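You operate a simulated robot arm through the tools that you are given. There is no shell and no other tool. Be economical: measure what you need, move in short steps, check, and stop when the job is done.

You are at the controls of a simulated robot arm. One attempt, no reset.

Task
Put things in order on the top of the small work table. At the end: the silver steel bottle (marked "OIL") stands where the brown pepper mill stood; the silver oil pot stands where the yellow lemon stood; the brown pepper mill stands where the silver oil pot stood; the blue pan brush is on the silver flat steel tray; the yellow lemon stands where the blue pan brush stood; whatever was shut is shut again. Leave all else as you found it, and nothing knocked over.

It is judged by the outcome, as a careful person would: the job done as asked, and still so three seconds after it is handed in. It fails if anything else is knocked over, pushed out of place, dropped, spilled or broken.

Robot
A 7-joint arm with a two-finger parallel gripper, fixed in place. Base frame: the origin is at the foot of the arm, x ahead of it, y to its left, z up; the work surface is at about z = 0. Units: mm, rad, N and s.
With the tool pointing down near the work surface it reaches from about 240 to 620 mm from the base axis. Its first joint turns from -1.152 to 1.152 rad. Payload 2.6 kg.
The TCP is the grasp point between the finger pads, 30 mm short of the fingertips. In the tool frame z runs along the fingers and y along their closing line. The gripper opens to 94 mm. The fingers are 28 mm wide and 10 mm thick; the gripper's body (50 by 96 mm) begins 55 mm behind the TCP.
Orientation is told as [roll, pitch, yaw] about the base's x, y, z axes, in that order, counted from this pose: with the fingers straight down and closing along the base's y, the tool's x points along the base's -x, its y along +y and its z along -z.

Tools
- The arm moves only by the tool arm_command. Its argument "rows" is a list that holds one entry, the list of rows, each a list of 7 numbers: the shift along the base's x, y, z in mm, then the turn, a rotation vector about the base's x, y, z in rad, then the closure in counts, from 0 (fully open) to 255 (shut). In form: [[[x, y, z, wx, wy, wz, grip], ...]]. A call has 1 to 12 rows; each row shifts and turns the commanded pose from where the row before left it. Rows are played at 5 a second. More than 50 mm and 0.15 rad between two rows, or a gripper value outside its range, and nothing of the call is played. Where a pose cannot be reached the arm comes as near as it can. A force on the tool above 40 N (or 10 N above the force at the start of the call, whichever is more), or a blocked arm, ends the call early, and 0.2 s more pass. Each finger travels about 72 mm/s and halts on what it meets, pressing with about 29 N; the grip force reading is that of the motor and also rises with nothing between the fingers. The clock runs only during rows and for 0.2 s after the last one: add rows that do not move to give the fingers time. The reply holds the time, the measured pose of the TCP, the force on the tool along the base axes, the opening and the grip force, in the units named above and with some noise.
- Cameras (640 x 400 px; columns grow to the right, rows downward): "scene" is fixed at [20.9, 431.4, 548.3]; the picture's right is [-0.86, -0.51, 0.00], its down [-0.36, 0.61, -0.70] and it looks along [0.36, -0.61, -0.71] (base axes); focal length 320 px, centre (320, 200). "wrist" rides on the gripper at [76, 14, -102] in the tool frame; the picture's right is [-0.18, 0.98, 0.00], its down [-0.75, -0.14, -0.64] and it looks along [-0.63, -0.12, 0.77] (tool axes); focal length 243 px, centre (320, 200). There is no depth. A picture from a camera that has moved, and an enlarged one, comes with that camera's place and axes in the base frame and with its lens.
- get_image(camera): a new picture of that camera. No time passes.
- enlarge(camera, box): a new picture of the part [left, top, right, bottom] of that camera's present view, enlarged. No time passes.
- hand_in(): hands the job in; it is judged then, once.

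Go step by step. Nothing tells you positions but the pictures and the camera data: compare them with the known pose of the tool, close in by small moves and look again before you grip or let go. The budget is 120 turns and 84 pictures, counting those below and the enlarged ones. Unless the task says otherwise, let go and move clear before handing in, and close with one line.

The tools are called after "Emit:" as a command line: name --argument value ..., lists and objects as JSON in quotes. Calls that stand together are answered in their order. arm_command: Moves the arm, as the interface text tells. Its arguments: {"type":"object","properties":{"rows":{"type":"array","items":{"type":"array","items":{"type":"array","items":{"type":"number"}}}}},"required":["rows"]} The other tools are called the same way: get_image (camera) takes a picture; enlarge (camera, box) takes an enlarged picture of a part of a camera's view; hand_in () hands the job in.

At the start:

```text
clock: 0.0
tcp_pos: [356.1, -62.6, 232.3]
orientation: [0.0, -0.001, 0.0]
contact_force: [0.3, -0.1, 0.5]
gripper_width: 93.9
grasp_force: 0.1
```

scene: 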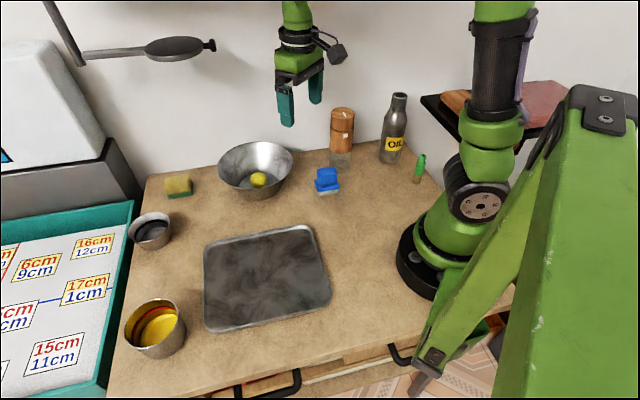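
wrist: 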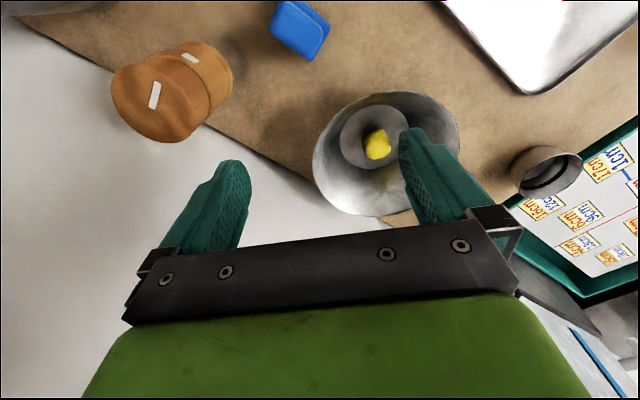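

I see a bowl with something yellow in it, a mill, a bottle, a brush, a tray and two small pots. I'll enlarge the picture to identify each one before measuring.

Emit:
enlarge --camera "scene" --box '[120, 80, 300, 200]'

Emit:
enlarge --camera "scene" --box '[290, 80, 440, 200]'

Emit:
enlarge --camera "scene" --box '[100, 200, 350, 400]'

```text
3.33 times, centred on (210, 140) of scene
camera zoom: at [20.9, 431.4, 548.3], right [-0.86, -0.51, 0.0], down [-0.36, 0.61, -0.7], along [0.36, -0.61, -0.71], focal length 1066 px, centre (687, 400)
```

zoom: 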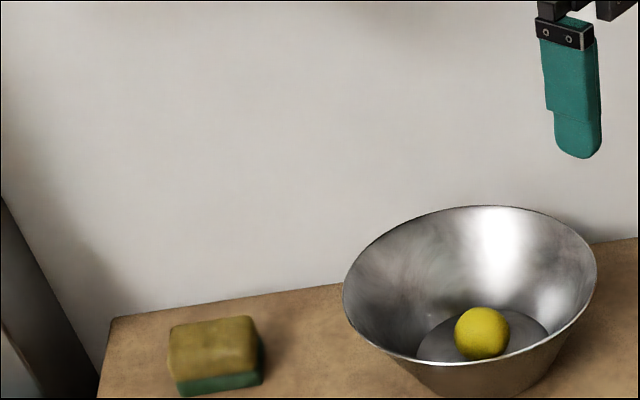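

```text
3.33 times, centred on (365, 140) of scene
camera zoom: at [20.9, 431.4, 548.3], right [-0.86, -0.51, 0.0], down [-0.36, 0.61, -0.7], along [0.36, -0.61, -0.71], focal length 1066 px, centre (170, 400)
```

zoom: 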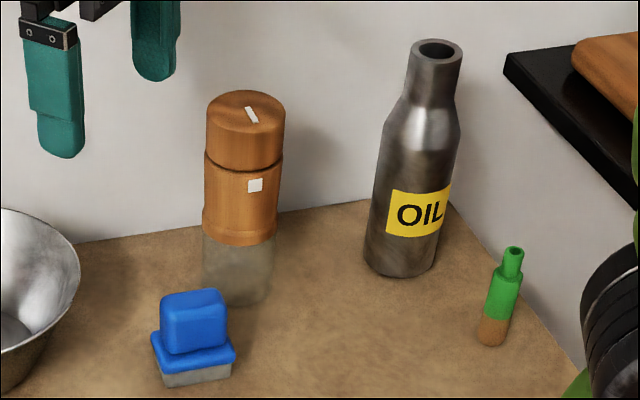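

```text
2.00 times, centred on (225, 300) of scene
camera zoom: at [20.9, 431.4, 548.3], right [-0.86, -0.51, 0.0], down [-0.36, 0.61, -0.7], along [0.36, -0.61, -0.71], focal length 640 px, centre (510, 0)
```

zoom: 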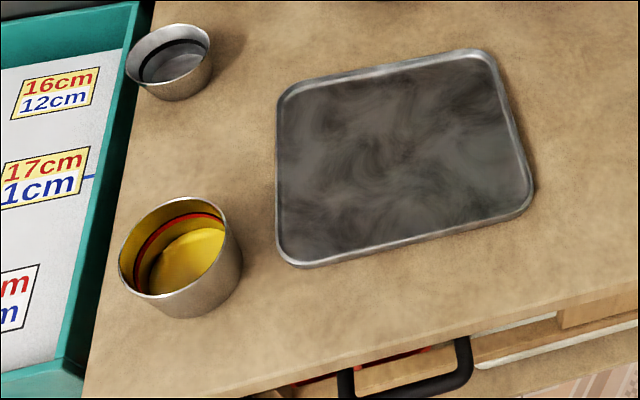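

The pot with yellow oil is at about (363, 377), the lemon sits in the bowl at about (450, 0), the mill is near (319, -180), the bottle near (217, -275), the brush near (303, -82) and the tray centre near (283, 197). No spare spot is needed if I go brush, lemon, pot, mill, bottle. I'll move above the brush and look.

Emit:
arm_command --rows '[[[-28, -5, -20, 0, 0, 0, 0], [-25, -10, -25, 0, 0, 0, 0], [0, 0, -25, 0, 0, 0, 0], [0, 0, 0, 0, 0, 0, 0]]]'

Emit:
get_image --camera "wrist"

```text
clock: 1.0
tcp_pos: [302.6, -76.3, 161.8]
orientation: [0.0, 0.001, 0.001]
contact_force: [-0.3, 0.9, 0.2]
gripper_width: 93.9
grasp_force: 0.1
```

```text
78 pictures are left
camera wrist: at [225.8, -62.9, 263.0], right [0.18, 0.98, 0.0], down [0.75, -0.14, 0.64], along [0.63, -0.12, -0.77], focal length 243 px, centre (320, 200)
```

wrist: 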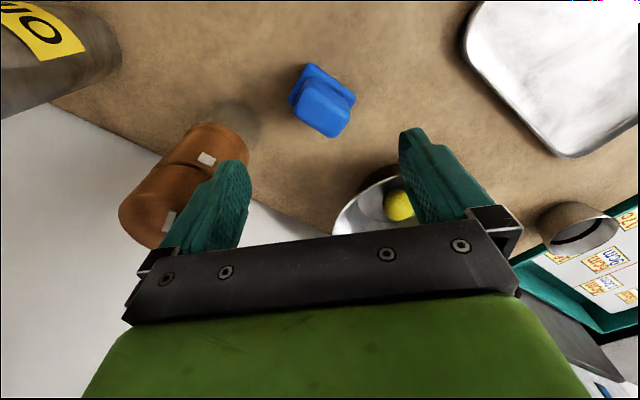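

The brush is in view, turned a little. I'll enlarge it to get its angle and centre.

Emit:
enlarge --camera "wrist" --box '[272, 50, 368, 150]'

Emit:
enlarge --camera "scene" --box '[290, 150, 370, 200]'

```text
4.00 times, centred on (320, 100) of wrist
camera zoom: at [225.8, -62.9, 263.0], right [0.18, 0.98, 0.0], down [0.75, -0.14, 0.64], along [0.63, -0.12, -0.77], focal length 970 px, centre (320, 600)
```

zoom: 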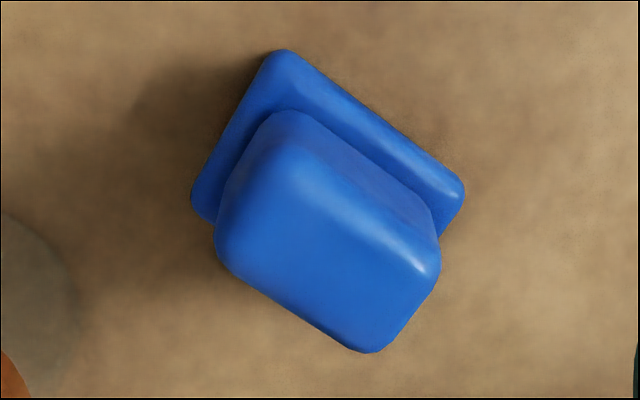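

```text
8.00 times, centred on (330, 175) of scene
camera zoom: at [20.9, 431.4, 548.3], right [-0.86, -0.51, 0.0], down [-0.36, 0.61, -0.7], along [0.36, -0.61, -0.71], focal length 2560 px, centre (240, 400)
```

zoom: 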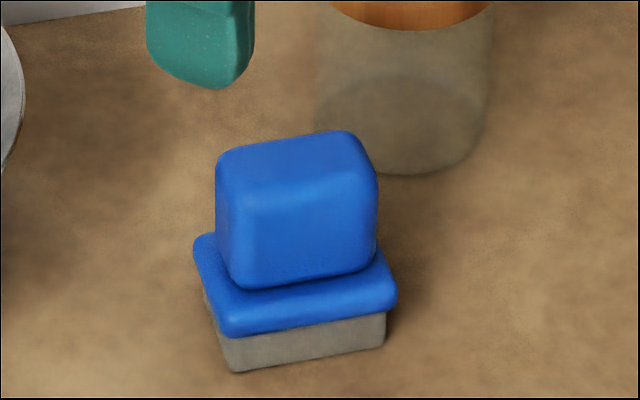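

The brush handle block is about 24 by 38 mm, turned 45° and centred near (300, -76), with its top at about z = 60. I'll turn the gripper 45°, come down part of the way and check.

Emit:
arm_command --rows '[[[-2, 0, -10, 0, 0, 0.1309, 0], [0, 0, -10, 0, 0, 0.1309, 0], [0, 0, -10, 0, 0, 0.1309, 0], [0, 0, -10, 0, 0, 0.1309, 0], [0, 0, -10, 0, 0, 0.1309, 0], [0, 0, -10, 0, 0, 0.1309, 0], [0, 0, -10, 0, 0, 0, 0], [0, 0, 0, 0, 0, 0, 0]]]'

Emit:
get_image --camera "wrist"

Emit:
enlarge --camera "scene" --box '[250, 100, 410, 200]'

```text
clock: 2.8
tcp_pos: [300.8, -78.0, 89.9]
orientation: [0.0, 0.001, 0.787]
contact_force: [1.0, 0.5, -0.4]
gripper_width: 94.0
grasp_force: 0.2
```

```text
75 pictures are left
camera wrist: at [235.9, -122.1, 192.8], right [-0.57, 0.82, 0.0], down [0.63, 0.43, 0.64], along [0.53, 0.36, -0.77], focal length 243 px, centre (320, 200)
```

wrist: 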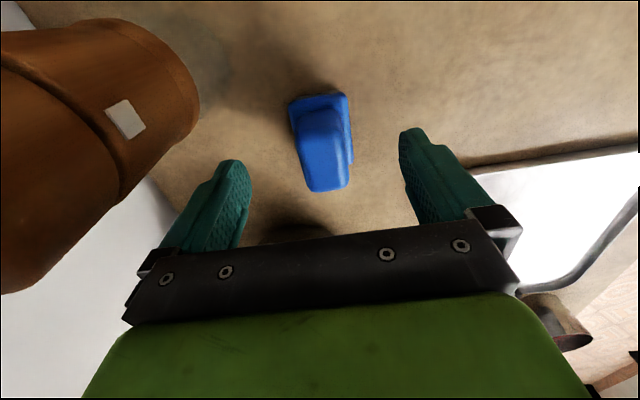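

```text
4.00 times, centred on (330, 150) of scene
camera zoom: at [20.9, 431.4, 548.3], right [-0.86, -0.51, 0.0], down [-0.36, 0.61, -0.7], along [0.36, -0.61, -0.71], focal length 1280 px, centre (280, 400)
```

zoom: 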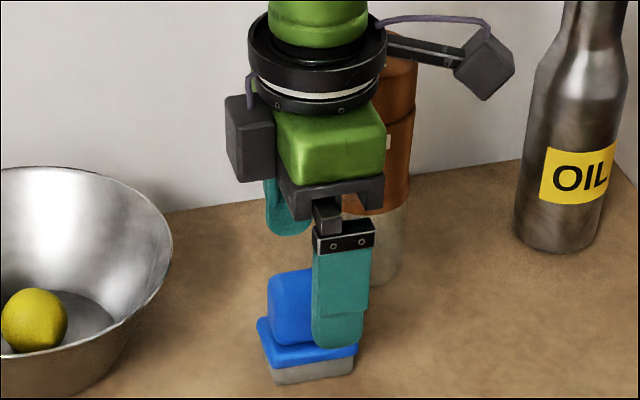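

The gripper straddles the brush with the mill well clear. I'll go down to z = 56 and close.

Emit:
arm_command --rows '[[[0, 0, -17, 0, 0, 0, 0], [0, 0, -17, 0, 0, 0, 0], [0, 0, 0, 0, 0, 0, 120], [0, 0, 0, 0, 0, 0, 180], [0, 0, 0, 0, 0, 0, 255], [0, 0, 0, 0, 0, 0, 255], [0, 0, 0, 0, 0, 0, 255]]]'

Emit:
get_image --camera "wrist"

Emit:
enlarge --camera "scene" --box '[250, 100, 410, 200]'

```text
clock: 4.4
tcp_pos: [299.6, -77.2, 56.8]
orientation: [0.002, 0.0, 0.784]
contact_force: [0.8, -0.6, -0.1]
gripper_width: 36.8
grasp_force: 28.9
```

```text
73 pictures are left
camera wrist: at [236.2, -122.7, 158.9], right [-0.57, 0.82, 0.0], down [0.63, 0.43, 0.64], along [0.53, 0.36, -0.77], focal length 243 px, centre (320, 200)
```

wrist: 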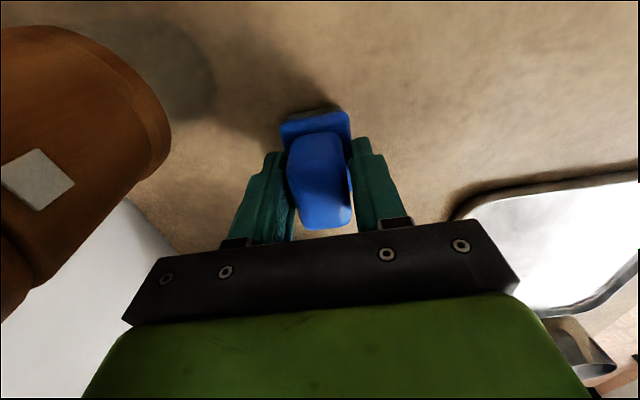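

```text
4.00 times, centred on (330, 150) of scene
camera zoom: at [20.9, 431.4, 548.3], right [-0.86, -0.51, 0.0], down [-0.36, 0.61, -0.7], along [0.36, -0.61, -0.71], focal length 1280 px, centre (280, 400)
```

zoom: 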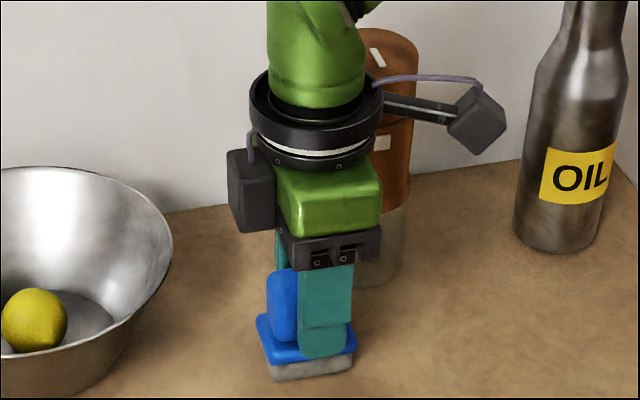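

The brush is held (36.8 mm between the pads). I'll lift it and carry it over the tray.

Emit:
arm_command --rows '[[[0, 0, 20, 0, 0, 0, 255], [0, 0, 35, 0, 0, 0, 255], [0, 10, 35, 0, 0, 0, 255], [-2, 40, 0, 0, 0, 0, 255], [-3, 45, 0, 0, 0, 0, 255], [-3, 45, 0, 0, 0, 0, 255], [-3, 45, 0, 0, 0, 0, 255], [-3, 45, 0, 0, 0, 0, 255], [0, 30, 0, 0, 0, 0, 255], [0, 12, 0, 0, 0, 0, 255], [0, 0, -20, 0, 0, 0, 255], [0, 0, 0, 0, 0, 0, 255]]]'

Emit:
get_image --camera "scene"

Emit:
get_image --camera "wrist"

```text
clock: 7.0
tcp_pos: [288.1, 195.7, 128.1]
orientation: [0.0, -0.001, 0.784]
contact_force: [1.0, -0.2, -0.3]
gripper_width: 36.9
grasp_force: 29.0
```

```text
71 pictures are left
```

scene: 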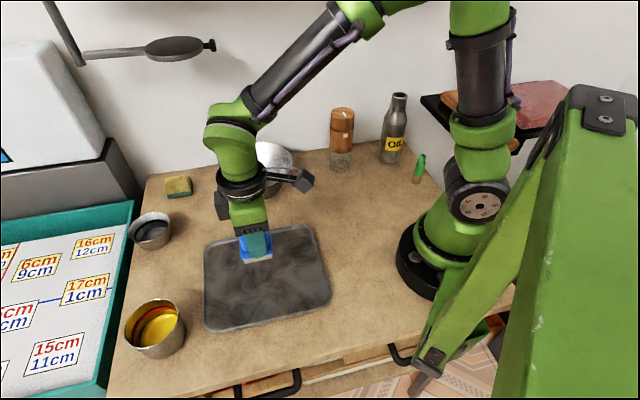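

```text
70 pictures are left
camera wrist: at [223.1, 150.3, 229.6], right [-0.57, 0.82, 0.0], down [0.63, 0.43, 0.64], along [0.53, 0.36, -0.77], focal length 243 px, centre (320, 200)
```

wrist: 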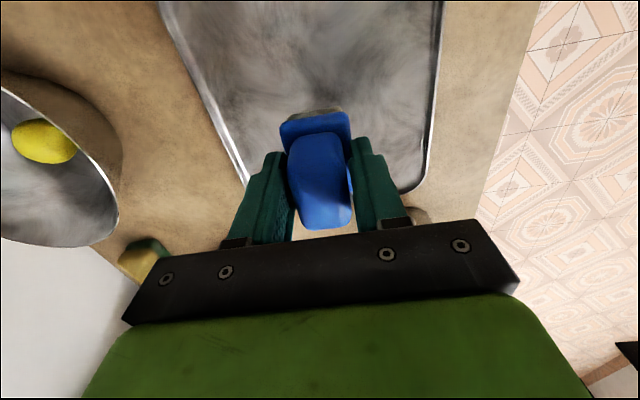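

The brush is well inside the tray, so I'll lower it gently.

Emit:
arm_command --rows '[[[0, 0, -30, 0, 0, 0, 255], [0, 0, -28, 0, 0, 0, 255], [0, 0, -4, 0, 0, 0, 255], [0, 0, -3, 0, 0, 0, 255], [0, 0, -2, 0, 0, 0, 255], [0, 0, 0, 0, 0, 0, 255]]]'

Emit:
enlarge --camera "scene" --box '[190, 200, 350, 300]'

```text
clock: 8.4
tcp_pos: [286.8, 194.1, 62.1]
orientation: [0.001, -0.001, 0.784]
contact_force: [0.0, -0.2, -0.3]
gripper_width: 36.8
grasp_force: 29.1
```

```text
4.00 times, centred on (270, 250) of scene
camera zoom: at [20.9, 431.4, 548.3], right [-0.86, -0.51, 0.0], down [-0.36, 0.61, -0.7], along [0.36, -0.61, -0.71], focal length 1280 px, centre (520, 0)
```

zoom: 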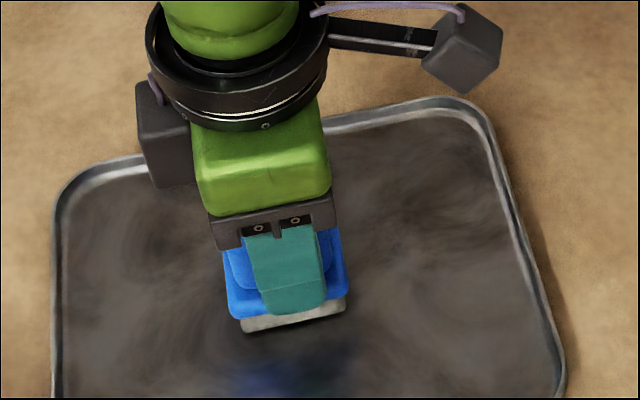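

It hasn't touched yet. I'll keep lowering in small steps and watch the force.

Emit:
arm_command --rows '[[[0, 0, -1.5, 0, 0, 0, 255], [0, 0, -1.5, 0, 0, 0, 255], [0, 0, 0, 0, 0, 0, 255]]]'

```text
clock: 9.2
tcp_pos: [287.4, 194.6, 58.3]
orientation: [-0.003, -0.004, 0.786]
contact_force: [-4.5, -2.2, 24.7]
gripper_width: 37.0
grasp_force: 28.9
```

It has touched down. I'll let go and rise clear.

Emit:
arm_command --rows '[[[0, 0, 0.5, 0, 0, 0, 160], [0, 0, 0, 0, 0, 0, 100], [0, 0, 0, 0, 0, 0, 0], [0, 0, 0, 0, 0, 0, 0], [0, 0, 15, 0, 0, 0, 0], [0, 0, 35, 0, 0, 0, 0], [0, 0, 45, 0, 0, 0, 0], [0, 0, 40, 0, 0, 0, 0], [0, 0, 0, 0, 0, 0, 0]]]'

Emit:
get_image --camera "scene"

```text
clock: 11.2
tcp_pos: [287.0, 194.4, 194.4]
orientation: [0.001, -0.001, 0.787]
contact_force: [0.1, -0.6, 0.0]
gripper_width: 93.9
grasp_force: 0.1
```

```text
68 pictures are left
```

scene: 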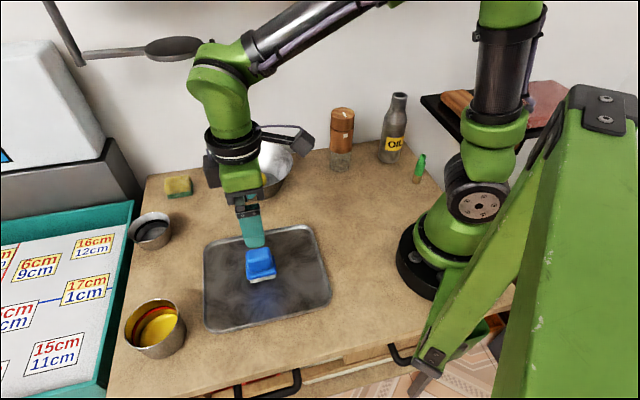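

The brush stands on the tray. Next is the lemon: I'll move above the bowl with the gripper turned back to zero yaw and look.

Emit:
arm_command --rows '[[[20, -25, 6, 0, 0, -0.13, 0], [27, -32, 0, 0, 0, -0.13, 0], [27, -32, 0, 0, 0, -0.13, 0], [27, -32, 0, 0, 0, -0.13, 0], [27, -32, 0, 0, 0, -0.13, 60], [27, -32, 0, 0, 0, -0.137, 79], [8, -9, 0, 0, 0, 0, 79], [0, 0, -50, 0, 0, 0, 79], [0, 0, 0, 0, 0, 0, 79]]]'

Emit:
get_image --camera "wrist"

Emit:
enlarge --camera "scene" --box '[170, 90, 330, 190]'

```text
clock: 13.2
tcp_pos: [449.4, -0.1, 148.3]
orientation: [-0.001, 0.0, -0.002]
contact_force: [-1.2, 0.2, -0.2]
gripper_width: 64.9
grasp_force: 0.1
```

```text
67 pictures are left
camera wrist: at [373.2, 13.3, 250.4], right [0.19, 0.98, 0.0], down [0.75, -0.14, 0.64], along [0.63, -0.12, -0.77], focal length 243 px, centre (320, 200)
```

wrist: 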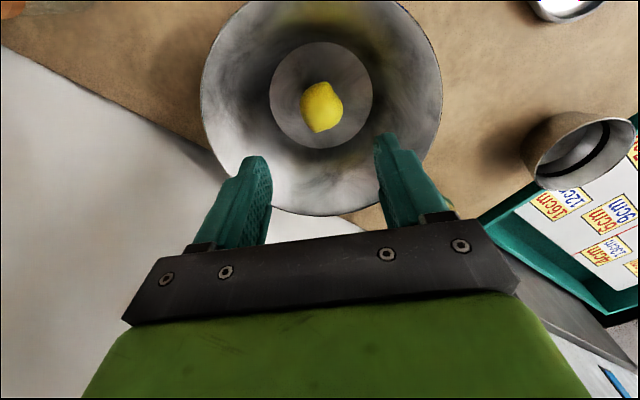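

```text
4.00 times, centred on (250, 140) of scene
camera zoom: at [20.9, 431.4, 548.3], right [-0.86, -0.51, 0.0], down [-0.36, 0.61, -0.7], along [0.36, -0.61, -0.71], focal length 1280 px, centre (600, 440)
```

zoom: 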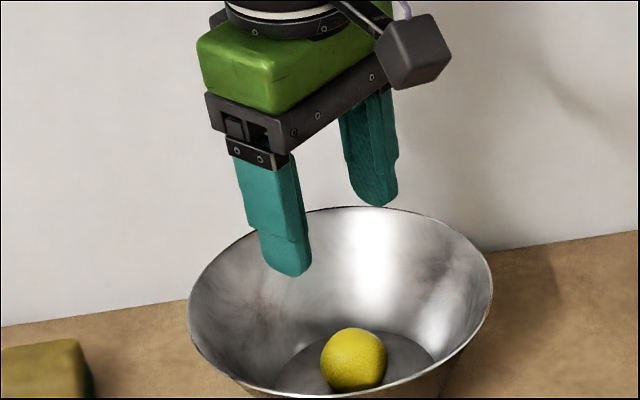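

The lemon is centred at (450, 0), under the tool, with its long axis roughly along x. I'll lower to z = 38 in the bowl and close across it.

Emit:
arm_command --rows '[[[0, 0, -40, 0, 0, 0, 79], [0, 0, -40, 0, 0, 0, 79], [0, 0, -20, 0, 0, 0, 79], [0, 0, -10, 0, 0, 0, 79], [0, 0, 0, 0, 0, 0, 79]]]'

Emit:
get_image --camera "wrist"

Emit:
enlarge --camera "scene" --box '[200, 120, 312, 190]'

```text
clock: 14.4
tcp_pos: [450.4, -1.0, 39.3]
orientation: [0.0, 0.0, -0.001]
contact_force: [-0.1, -0.3, -0.5]
gripper_width: 64.9
grasp_force: 0.1
```

```text
65 pictures are left
camera wrist: at [373.8, 12.5, 141.7], right [0.19, 0.98, 0.0], down [0.75, -0.14, 0.64], along [0.63, -0.12, -0.77], focal length 243 px, centre (320, 200)
```

wrist: 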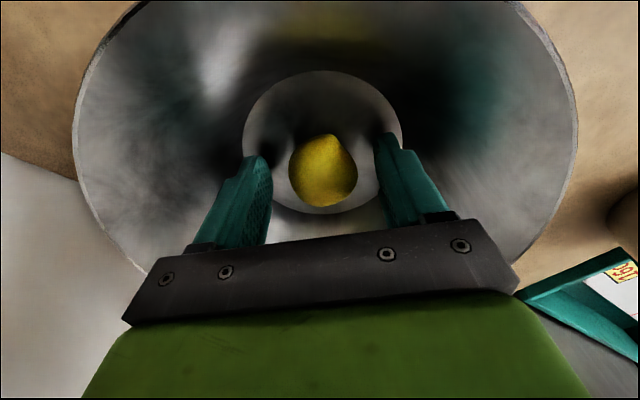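

```text
5.71 times, centred on (256, 155) of scene
camera zoom: at [20.9, 431.4, 548.3], right [-0.86, -0.51, 0.0], down [-0.36, 0.61, -0.7], along [0.36, -0.61, -0.71], focal length 1828 px, centre (686, 457)
```

zoom: 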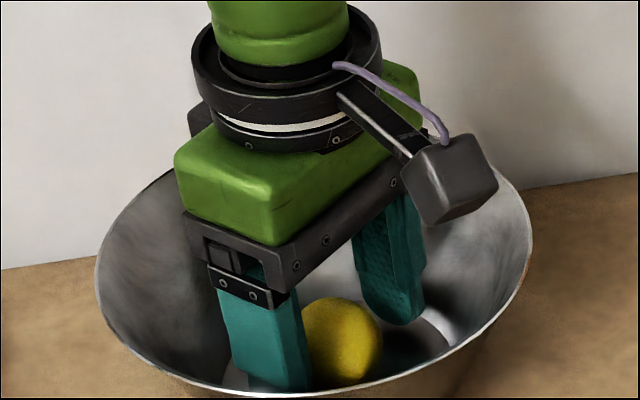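

The fingers are on either side of the lemon and clear of the bowl. I'll go 2 mm lower and close.

Emit:
arm_command --rows '[[[0, 0, -2, 0, 0, 0, 79], [0, 0, 0, 0, 0, 0, 130], [0, 0, 0, 0, 0, 0, 180], [0, 0, 0, 0, 0, 0, 255], [0, 0, 0, 0, 0, 0, 255]]]'

Emit:
get_image --camera "wrist"

```text
clock: 15.6
tcp_pos: [450.6, -0.2, 37.2]
orientation: [0.0, 0.0, -0.003]
contact_force: [-0.4, -0.2, 0.0]
gripper_width: 43.3
grasp_force: 29.1
```

```text
63 pictures are left
camera wrist: at [374.2, 12.8, 140.1], right [0.18, 0.98, 0.0], down [0.75, -0.14, 0.64], along [0.63, -0.12, -0.77], focal length 243 px, centre (320, 200)
```

wrist: 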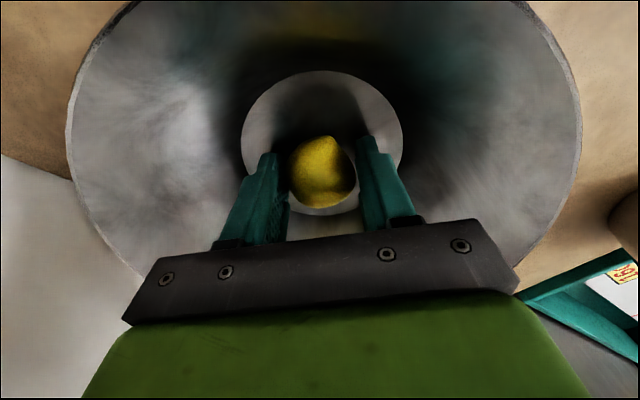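

The lemon is held. I'll lift it out and carry it above the brush's old spot.

Emit:
arm_command --rows '[[[0, 0, 15, 0, 0, 0, 255], [0, 0, 30, 0, 0, 0, 255], [0, 0, 35, 0, 0, 0, 255], [0, 0, 35, 0, 0, 0, 255], [-30, -15, 0, 0, 0, 0, 255], [-35, -18, 0, 0, 0, 0, 255], [-35, -18, 0, 0, 0, 0, 255], [-30, -15, 0, 0, 0, 0, 255], [-20, -11, 0, 0, 0, 0, 255], [0, 0, -40, 0, 0, 0, 255], [0, 0, 0, 0, 0, 0, 255]]]'

Emit:
get_image --camera "wrist"

Emit:
enlarge --camera "scene" --box '[250, 100, 410, 200]'

```text
clock: 18.0
tcp_pos: [298.0, -77.1, 109.8]
orientation: [-0.001, 0.0, -0.002]
contact_force: [0.1, 0.0, 0.5]
gripper_width: 42.9
grasp_force: 28.6
```

```text
62 pictures are left
camera wrist: at [220.5, -63.1, 213.2], right [0.19, 0.98, 0.0], down [0.75, -0.14, 0.64], along [0.63, -0.12, -0.77], focal length 243 px, centre (320, 200)
```

wrist: 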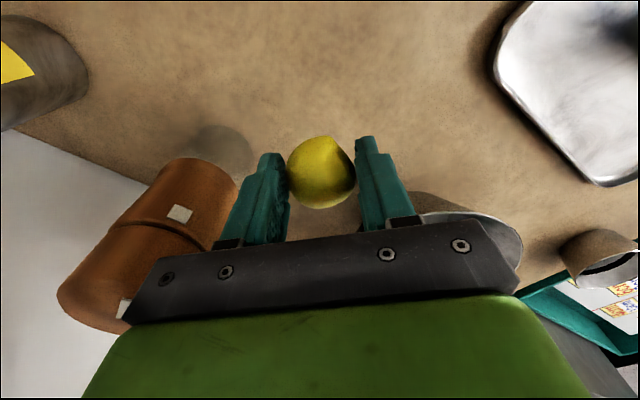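

```text
4.00 times, centred on (330, 150) of scene
camera zoom: at [20.9, 431.4, 548.3], right [-0.86, -0.51, 0.0], down [-0.36, 0.61, -0.7], along [0.36, -0.61, -0.71], focal length 1280 px, centre (280, 400)
```

zoom: 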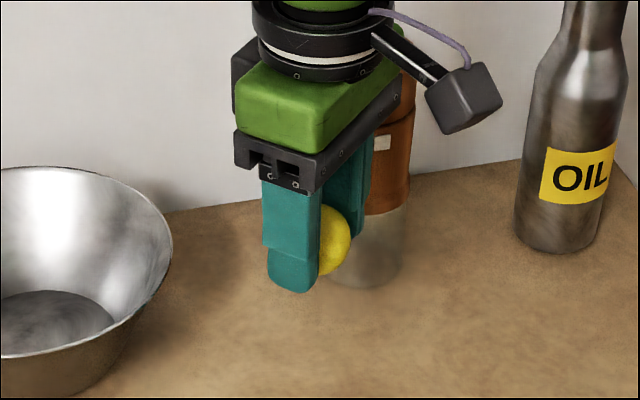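

The lemon sits securely between the pads. I'll lower it to the table in small steps at the end.

Emit:
arm_command --rows '[[[1, 0, -35, 0, 0, 0, 255], [1, 0, -25, 0, 0, 0, 255], [0, 0, -12, 0, 0, 0, 255], [0, 0, -1.5, 0, 0, 0, 255], [0, 0, 0, 0, 0, 0, 255]]]'

Emit:
enlarge --camera "scene" --box '[290, 150, 370, 200]'

```text
clock: 19.2
tcp_pos: [301.4, -76.8, 37.9]
orientation: [0.001, 0.0, 0.002]
contact_force: [0.0, 0.9, -0.7]
gripper_width: 42.7
grasp_force: 29.3
```

```text
8.00 times, centred on (330, 175) of scene
camera zoom: at [20.9, 431.4, 548.3], right [-0.86, -0.51, 0.0], down [-0.36, 0.61, -0.7], along [0.36, -0.61, -0.71], focal length 2560 px, centre (240, 400)
```

zoom: 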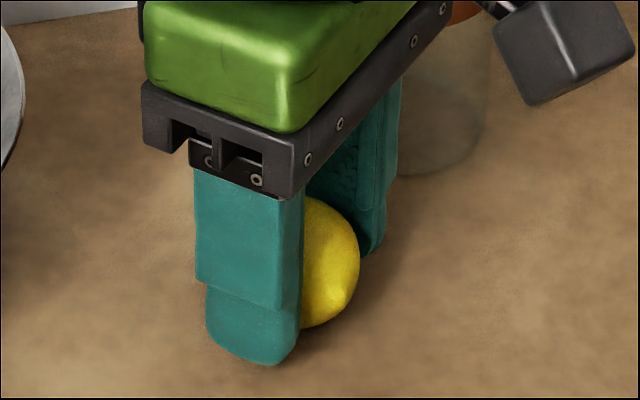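

Emit:
arm_command --rows '[[[0, 0, -1.5, 0, 0, 0, 255], [0, 0, -1.5, 0, 0, 0, 255], [0, 0, 0, 0, 0, 0, 255]]]'

```text
clock: 20.0
tcp_pos: [301.8, -76.7, 35.5]
orientation: [0.0, 0.0, 0.0]
contact_force: [0.0, -0.3, -0.1]
gripper_width: 42.7
grasp_force: 28.2
```

The lemon isn't touching yet. I'll go down in 1 mm steps.

Emit:
arm_command --rows '[[[0, 0, -1, 0, 0, 0, 255], [0, 0, 0, 0, 0, 0, 255]]]'

Emit:
arm_command --rows '[[[0, 0, -1, 0, 0, 0, 255], [0, 0, 0, 0, 0, 0, 255]]]'

```text
clock: 20.6
tcp_pos: [302.0, -77.0, 33.2]
orientation: [0.0, 0.0, -0.001]
contact_force: [-0.4, -0.6, 0.5]
gripper_width: 42.5
grasp_force: 29.2
```

```text
clock: 21.2
tcp_pos: [304.1, -76.4, 34.3]
orientation: [0.0, -0.001, -0.003]
contact_force: [-2.1, 0.5, 4.4]
gripper_width: 42.9
grasp_force: 28.7
```

It's now touching with a light force. I'll open slowly and check that the lemon stays put before rising.

Emit:
arm_command --rows '[[[0, 0, 0, 0, 0, 0, 138], [0, 0, 0, 0, 0, 0, 130], [0, 0, 0, 0, 0, 0, 110], [0, 0, 0, 0, 0, 0, 79], [0, 0, 0, 0, 0, 0, 79]]]'

Emit:
get_image --camera "wrist"

```text
clock: 22.4
tcp_pos: [301.6, -77.1, 34.0]
orientation: [0.0, -0.001, 0.001]
contact_force: [0.3, -0.4, 0.2]
gripper_width: 64.8
grasp_force: 0.1
```

```text
59 pictures are left
camera wrist: at [226.1, -63.3, 135.9], right [0.19, 0.98, 0.0], down [0.75, -0.14, 0.64], along [0.63, -0.12, -0.77], focal length 243 px, centre (320, 200)
```

wrist: 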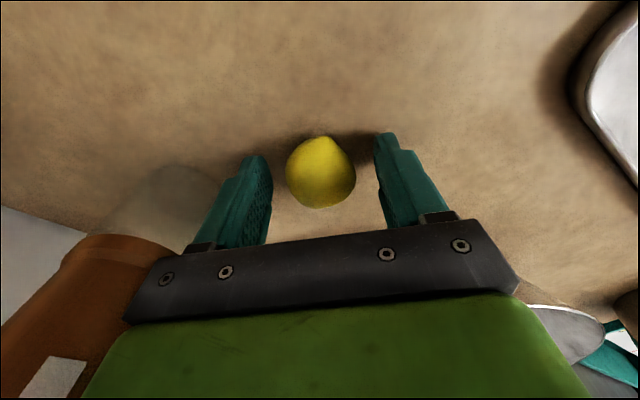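

The lemon stayed where I set it. I'll rise straight up and go to look at the oil pot from above.

Emit:
arm_command --rows '[[[0, 0, 20, 0, 0, 0, 79], [0, 0, 45, 0, 0, 0, 79], [0, 0, 45, 0, 0, 0, 0], [0, 0, 45, 0, 0, 0, 0], [0, 0, 45, 0, 0, 0, 0], [0, 0, 0, 0, 0, 0, 0]]]'

Emit:
arm_command --rows '[[[0, 42, 0, 0, 0, 0, 0], [2, 45, 0, 0, 0, 0, 0], [3, 45, 0, 0, 0, 0, 0], [4, 45, 0, 0, 0, 0, 0], [5, 45, 0, 0, 0, 0, 0], [6, 45, 0, 0, 0, 0, 0], [8, 45, 0, 0, 0, 0, 0], [8, 45, 0, 0, 0, 0, 0], [8, 45, 0, 0, 0, 0, 0], [8, 45, 0, 0, 0, 0, 0], [8, 0, 0, 0, 0, 0, 0], [0, 0, 0, 0, 0, 0, 0]]]'

Emit:
get_image --camera "wrist"

Emit:
get_image --camera "scene"

```text
clock: 23.8
tcp_pos: [303.1, -75.7, 235.1]
orientation: [0.0, 0.0, 0.002]
contact_force: [0.7, -0.2, 1.1]
gripper_width: 94.1
grasp_force: 0.2
```

```text
clock: 26.4
tcp_pos: [361.7, 371.3, 231.7]
orientation: [0.001, 0.001, -0.001]
contact_force: [0.0, 0.4, -0.6]
gripper_width: 94.0
grasp_force: 0.0
```

```text
58 pictures are left
camera wrist: at [284.2, 384.6, 334.3], right [0.19, 0.98, 0.0], down [0.75, -0.14, 0.64], along [0.63, -0.12, -0.77], focal length 243 px, centre (320, 200)
```

wrist: 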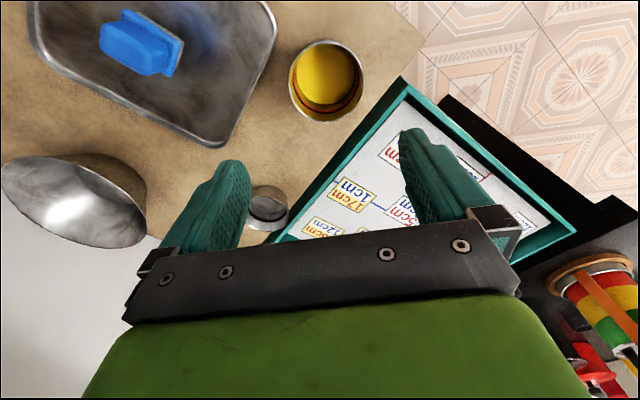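

```text
57 pictures are left
```

scene: 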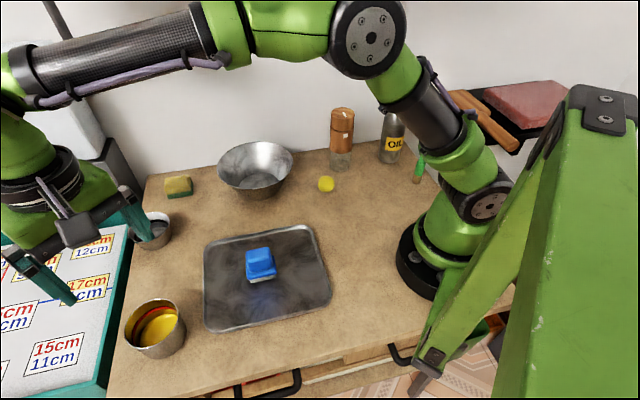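

The lemon is on the brush's spot and the pot is in view. I'll enlarge it for the rim size and position.

Emit:
enlarge --camera "wrist" --box '[262, 30, 390, 130]'

Emit:
enlarge --camera "scene" --box '[107, 280, 203, 370]'

```text
4.00 times, centred on (326, 80) of wrist
camera zoom: at [284.2, 384.6, 334.3], right [0.19, 0.98, 0.0], down [0.75, -0.14, 0.64], along [0.63, -0.12, -0.77], focal length 970 px, centre (296, 680)
```

zoom: 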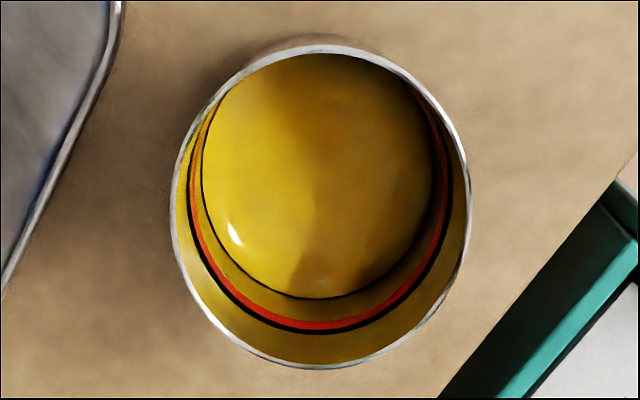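

```text
4.44 times, centred on (155, 325) of scene
camera zoom: at [20.9, 431.4, 548.3], right [-0.86, -0.51, 0.0], down [-0.36, 0.61, -0.7], along [0.36, -0.61, -0.71], focal length 1422 px, centre (1053, -356)
```

zoom: 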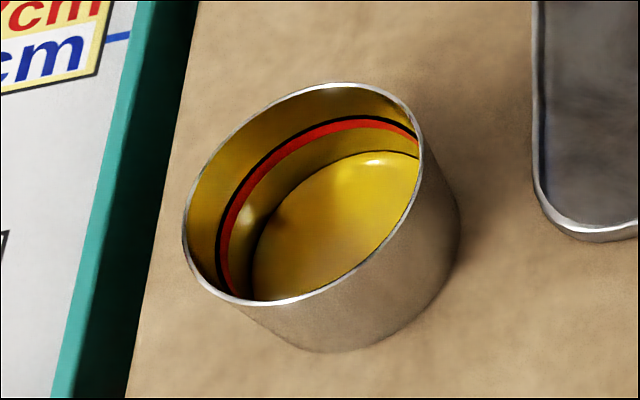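

The pot rim is about 76 mm across at z ≈ 69, centred near (350, 378), and the pot tapers toward the base. I'll grip it from outside near the rim, with the fingers turned 45° to keep off the crate and tray, and come partway down first.

Emit:
arm_command --rows '[[[-3, 2, -15, 0, 0, 0.131, 0], [-3, 2, -15, 0, 0, 0.131, 0], [-3, 1, -15, 0, 0, 0.131, 0], [-2, 1, -15, 0, 0, 0.131, 0], [0, 0, -15, 0, 0, 0.131, 0], [0, 0, -15, 0, 0, 0.131, 0], [0, 0, -12, 0, 0, 0, 0], [0, 0, 0, 0, 0, 0, 0]]]'

Emit:
get_image --camera "wrist"

Emit:
enlarge --camera "scene" --box '[75, 220, 235, 370]'

```text
clock: 28.2
tcp_pos: [349.5, 378.1, 131.3]
orientation: [0.001, -0.001, 0.785]
contact_force: [0.1, 0.5, -0.6]
gripper_width: 94.1
grasp_force: 0.1
```

```text
54 pictures are left
camera wrist: at [286.2, 332.7, 233.5], right [-0.57, 0.82, 0.0], down [0.63, 0.43, 0.64], along [0.53, 0.36, -0.77], focal length 243 px, centre (320, 200)
```

wrist: 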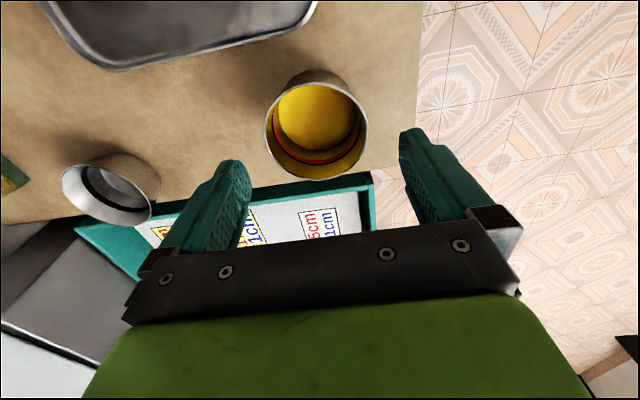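

```text
2.67 times, centred on (155, 295) of scene
camera zoom: at [20.9, 431.4, 548.3], right [-0.86, -0.51, 0.0], down [-0.36, 0.61, -0.7], along [0.36, -0.61, -0.71], focal length 853 px, centre (760, -53)
```

zoom: 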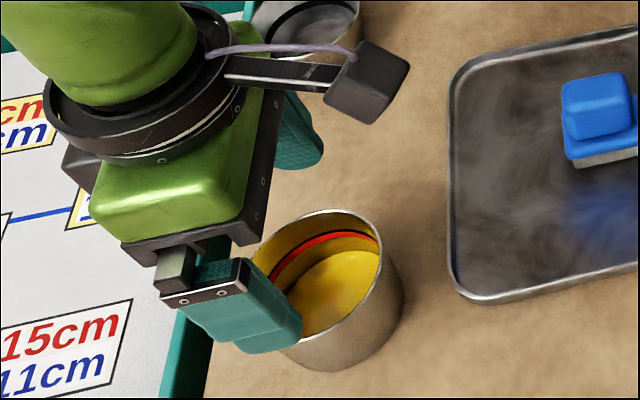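

Rim centre looks a few mm off the tool axis, so I'll enlarge it to correct.

Emit:
enlarge --camera "wrist" --box '[236, 60, 396, 190]'

```text
3.08 times, centred on (316, 125) of wrist
camera zoom: at [286.2, 332.7, 233.5], right [-0.57, 0.82, 0.0], down [0.63, 0.43, 0.64], along [0.53, 0.36, -0.77], focal length 746 px, centre (332, 431)
```

zoom: 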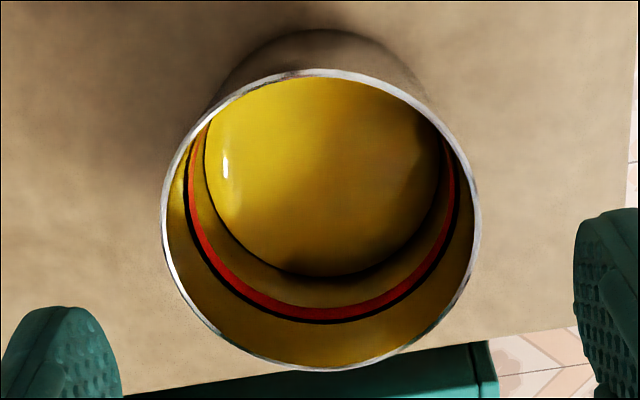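

The two estimates differ by a few mm. I'll take the middle, come down to just above the rim and check again.

Emit:
arm_command --rows '[[[-0.5, -3, -13, 0, 0, 0, 0], [0, 0, -13, 0, 0, 0, 0], [0, 0, 0, 0, 0, 0, 0]]]'

Emit:
get_image --camera "wrist"

Emit:
enlarge --camera "scene" --box '[75, 220, 235, 370]'

```text
clock: 29.0
tcp_pos: [349.5, 374.9, 106.2]
orientation: [-0.001, 0.0, 0.786]
contact_force: [0.6, 0.7, 0.4]
gripper_width: 93.9
grasp_force: 0.0
```

```text
51 pictures are left
camera wrist: at [285.7, 329.2, 207.9], right [-0.56, 0.83, 0.0], down [0.63, 0.43, 0.64], along [0.53, 0.36, -0.77], focal length 243 px, centre (320, 200)
```

wrist: 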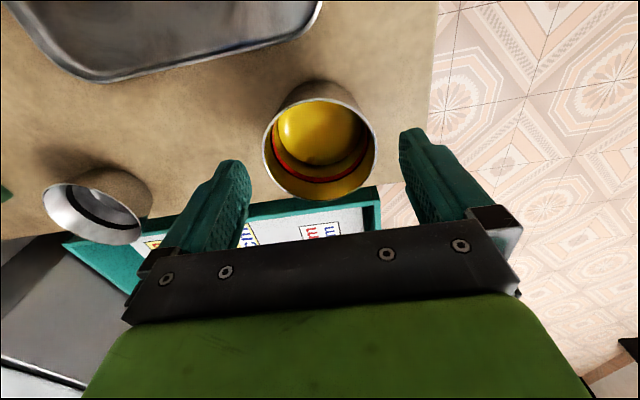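

```text
2.67 times, centred on (155, 295) of scene
camera zoom: at [20.9, 431.4, 548.3], right [-0.86, -0.51, 0.0], down [-0.36, 0.61, -0.7], along [0.36, -0.61, -0.71], focal length 853 px, centre (760, -53)
```

zoom: 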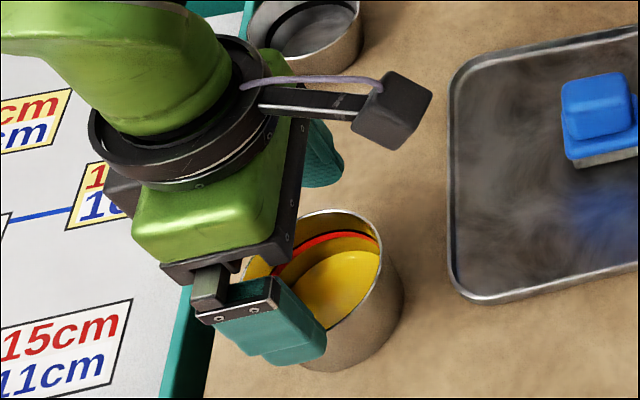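

The rim is now centred between the fingers. A 2 mm trim along the pad width, then down to z = 63 with open fingers.

Emit:
arm_command --rows '[[[-2, -2, -10, 0, 0, 0, 0], [0, 0, -17, 0, 0, 0, 0], [0, 0, -16, 0, 0, 0, 0], [0, 0, 0, 0, 0, 0, 0]]]'

Emit:
get_image --camera "wrist"

Emit:
enlarge --camera "scene" --box '[75, 220, 235, 370]'

```text
clock: 30.0
tcp_pos: [347.0, 372.2, 63.2]
orientation: [0.0, -0.001, 0.786]
contact_force: [-0.1, 0.0, 0.6]
gripper_width: 93.9
grasp_force: 0.1
```

```text
49 pictures are left
camera wrist: at [283.4, 327.5, 165.3], right [-0.56, 0.83, 0.0], down [0.63, 0.43, 0.64], along [0.53, 0.36, -0.77], focal length 243 px, centre (320, 200)
```

wrist: 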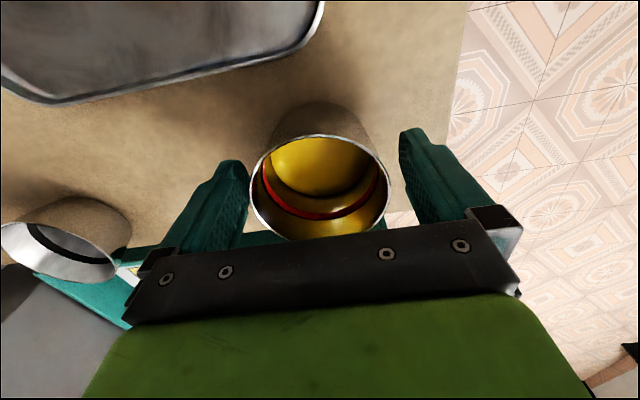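

```text
2.67 times, centred on (155, 295) of scene
camera zoom: at [20.9, 431.4, 548.3], right [-0.86, -0.51, 0.0], down [-0.36, 0.61, -0.7], along [0.36, -0.61, -0.71], focal length 853 px, centre (760, -53)
```

zoom: 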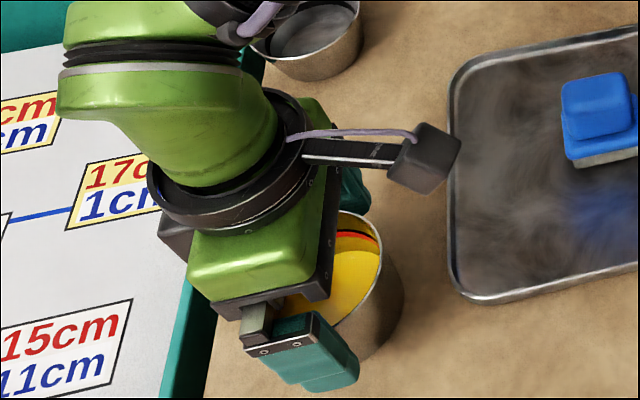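

The rim is level with the grasp point and centred. I'll close slowly.

Emit:
arm_command --rows '[[[0, 0, 0, 0, 0, 0, 25], [0, 0, 0, 0, 0, 0, 40], [0, 0, 0, 0, 0, 0, 50], [0, 0, 0, 0, 0, 0, 60], [0, 0, 0, 0, 0, 0, 120], [0, 0, 0, 0, 0, 0, 255], [0, 0, 0, 0, 0, 0, 255]]]'

Emit:
get_image --camera "wrist"

```text
clock: 31.6
tcp_pos: [348.6, 372.0, 64.9]
orientation: [0.0, -0.001, 0.785]
contact_force: [-0.4, -4.0, 16.4]
gripper_width: 77.4
grasp_force: 29.0
```

```text
47 pictures are left
camera wrist: at [283.7, 327.6, 166.3], right [-0.56, 0.83, 0.0], down [0.63, 0.43, 0.64], along [0.53, 0.36, -0.77], focal length 243 px, centre (320, 200)
```

wrist: 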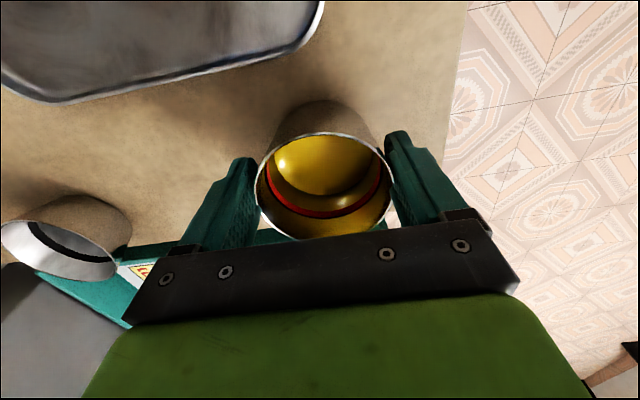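

Gripped at 77 mm, with a small upward push on the tool from the taper. I'll lift a little and check that it holds level.

Emit:
arm_command --rows '[[[0, 0, 2, 0, 0, 0, 255], [0, 0, 3, 0, 0, 0, 255], [0, 0, 5, 0, 0, 0, 255], [0, 0, 5, 0, 0, 0, 255], [0, 0, 0, 0, 0, 0, 255], [0, 0, 0, 0, 0, 0, 255]]]'

Emit:
get_image --camera "wrist"

Emit:
enlarge --camera "scene" --box '[75, 220, 235, 370]'

```text
clock: 33.0
tcp_pos: [348.3, 373.1, 77.7]
orientation: [0.0, 0.0, 0.785]
contact_force: [-0.5, -0.1, -1.9]
gripper_width: 77.5
grasp_force: 28.6
```

```text
46 pictures are left
camera wrist: at [284.2, 327.2, 180.1], right [-0.56, 0.83, 0.0], down [0.63, 0.43, 0.64], along [0.53, 0.36, -0.77], focal length 243 px, centre (320, 200)
```

wrist: 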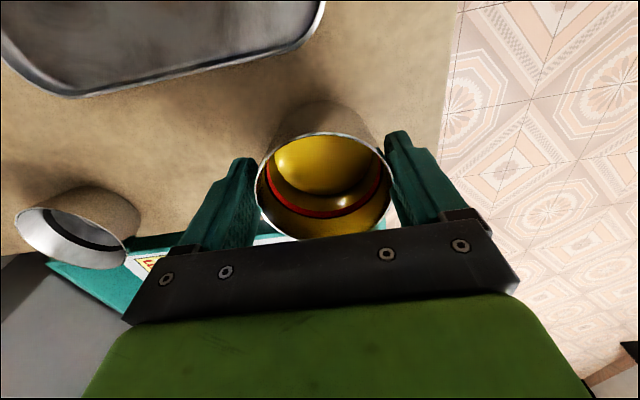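

```text
2.67 times, centred on (155, 295) of scene
camera zoom: at [20.9, 431.4, 548.3], right [-0.86, -0.51, 0.0], down [-0.36, 0.61, -0.7], along [0.36, -0.61, -0.71], focal length 853 px, centre (760, -53)
```

zoom: 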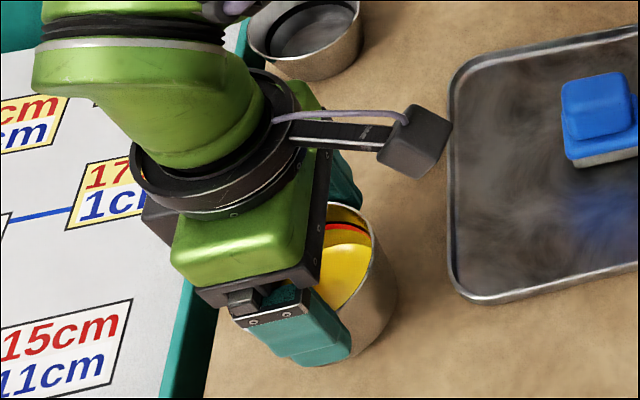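

The pot hangs level and firmly. I'll lift it smoothly and carry it toward the bowl with gentle ramps.

Emit:
arm_command --rows '[[[0, 0, 5, 0, 0, 0, 255], [0, 0, 10, 0, 0, 0, 255], [0, 0, 15, 0, 0, 0, 255], [0, 0, 15, 0, 0, 0, 255], [0, 0, 15, 0, 0, 0, 255], [0, 0, 15, 0, 0, 0, 255], [0, 0, 10, 0, 0, 0, 255], [1, -3, 6, 0, 0, 0, 255], [2, -7, 3, 0, 0, 0, 255], [3, -11, 0, 0, 0, 0, 255], [4, -15, 0, 0, 0, 0, 255], [5, -18, 0, 0, 0, 0, 255]]]'

Emit:
arm_command --rows '[[[1, -4, 0, 0, 0, 0, 255], [3, -9, 0, 0, 0, 0, 255], [4, -15, 0, 0, 0, 0, 255], [5, -19, 0, 0, 0, 0, 255], [6, -22, 0, 0, 0, 0, 255], [6, -22, 0, 0, 0, 0, 255], [6, -22, 0, 0, 0, 0, 255], [6, -22, 0, 0, 0, 0, 255], [6, -19, 0, 0, 0, 0, 255], [4, -15, 0, 0, 0, 0, 255], [2, -9, 0, 0, 0, 0, 255], [1, -4, 0, 0, 0, 0, 255]]]'

Emit:
get_image --camera "scene"

```text
clock: 35.6
tcp_pos: [364.8, 316.5, 171.1]
orientation: [0.001, 0.001, 0.786]
contact_force: [0.1, 0.1, -2.0]
gripper_width: 77.3
grasp_force: 28.6
```

```text
clock: 38.2
tcp_pos: [412.8, 136.0, 171.8]
orientation: [0.001, 0.001, 0.784]
contact_force: [0.1, 0.5, -1.4]
gripper_width: 77.4
grasp_force: 28.8
```

```text
44 pictures are left
```

scene: 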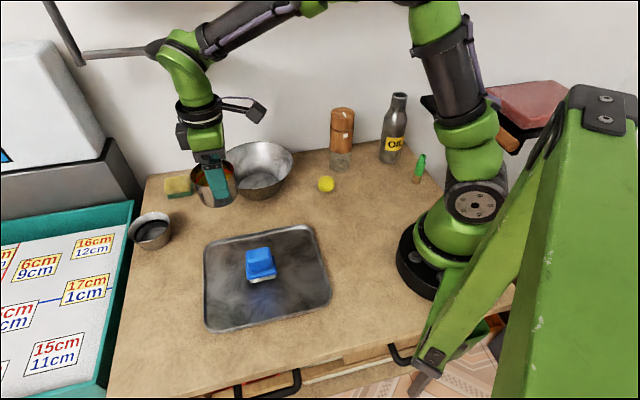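

The pot is level and approaching the bowl. I'll continue to above the bowl centre.

Emit:
arm_command --rows '[[[1, -4, 0, 0, 0, 0, 255], [3, -9, 0, 0, 0, 0, 255], [4, -15, 0, 0, 0, 0, 255], [5, -20, 0, 0, 0, 0, 255], [5, -20, 0, 0, 0, 0, 255], [5, -20, 0, 0, 0, 0, 255], [5, -18, 0, 0, 0, 0, 255], [4, -15, 0, 0, 0, 0, 255], [3, -9, 0, 0, 0, 0, 255], [1, -5, 0, 0, 0, 0, 255], [0, -1, 0, 0, 0, 0, 255], [0, 0, 0, 0, 0, 0, 255]]]'

Emit:
get_image --camera "wrist"

Emit:
enlarge --camera "scene" --box '[170, 90, 330, 210]'

```text
clock: 40.8
tcp_pos: [448.7, -0.2, 171.5]
orientation: [0.0, -0.001, 0.785]
contact_force: [0.2, -0.1, -1.1]
gripper_width: 77.3
grasp_force: 29.2
```

```text
43 pictures are left
camera wrist: at [385.2, -45.1, 273.7], right [-0.56, 0.83, 0.0], down [0.63, 0.43, 0.64], along [0.53, 0.36, -0.77], focal length 243 px, centre (320, 200)
```

wrist: 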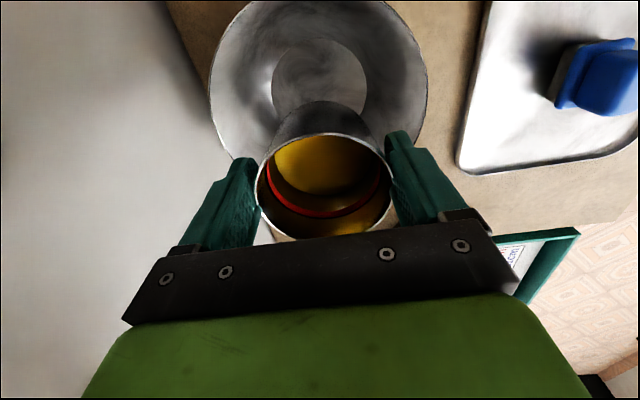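

```text
3.33 times, centred on (250, 150) of scene
camera zoom: at [20.9, 431.4, 548.3], right [-0.86, -0.51, 0.0], down [-0.36, 0.61, -0.7], along [0.36, -0.61, -0.71], focal length 1066 px, centre (553, 367)
```

zoom: 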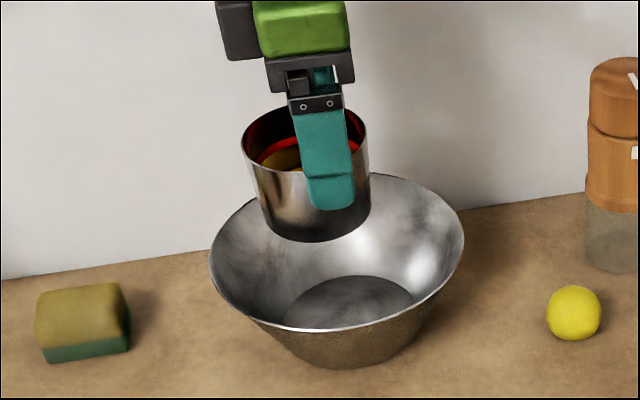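

The pot is above the bowl. I'll enlarge to see how it lines up with the bowl's flat floor before lowering.

Emit:
enlarge --camera "wrist" --box '[192, 0, 448, 160]'

```text
2.50 times, centred on (320, 80) of wrist
camera zoom: at [385.2, -45.1, 273.7], right [-0.56, 0.83, 0.0], down [0.63, 0.43, 0.64], along [0.53, 0.36, -0.77], focal length 606 px, centre (320, 500)
```

zoom: 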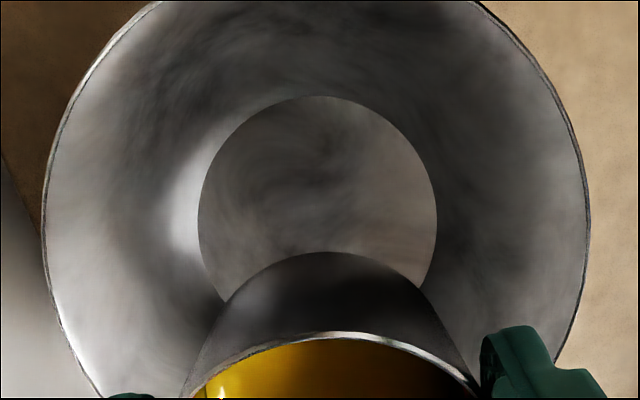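

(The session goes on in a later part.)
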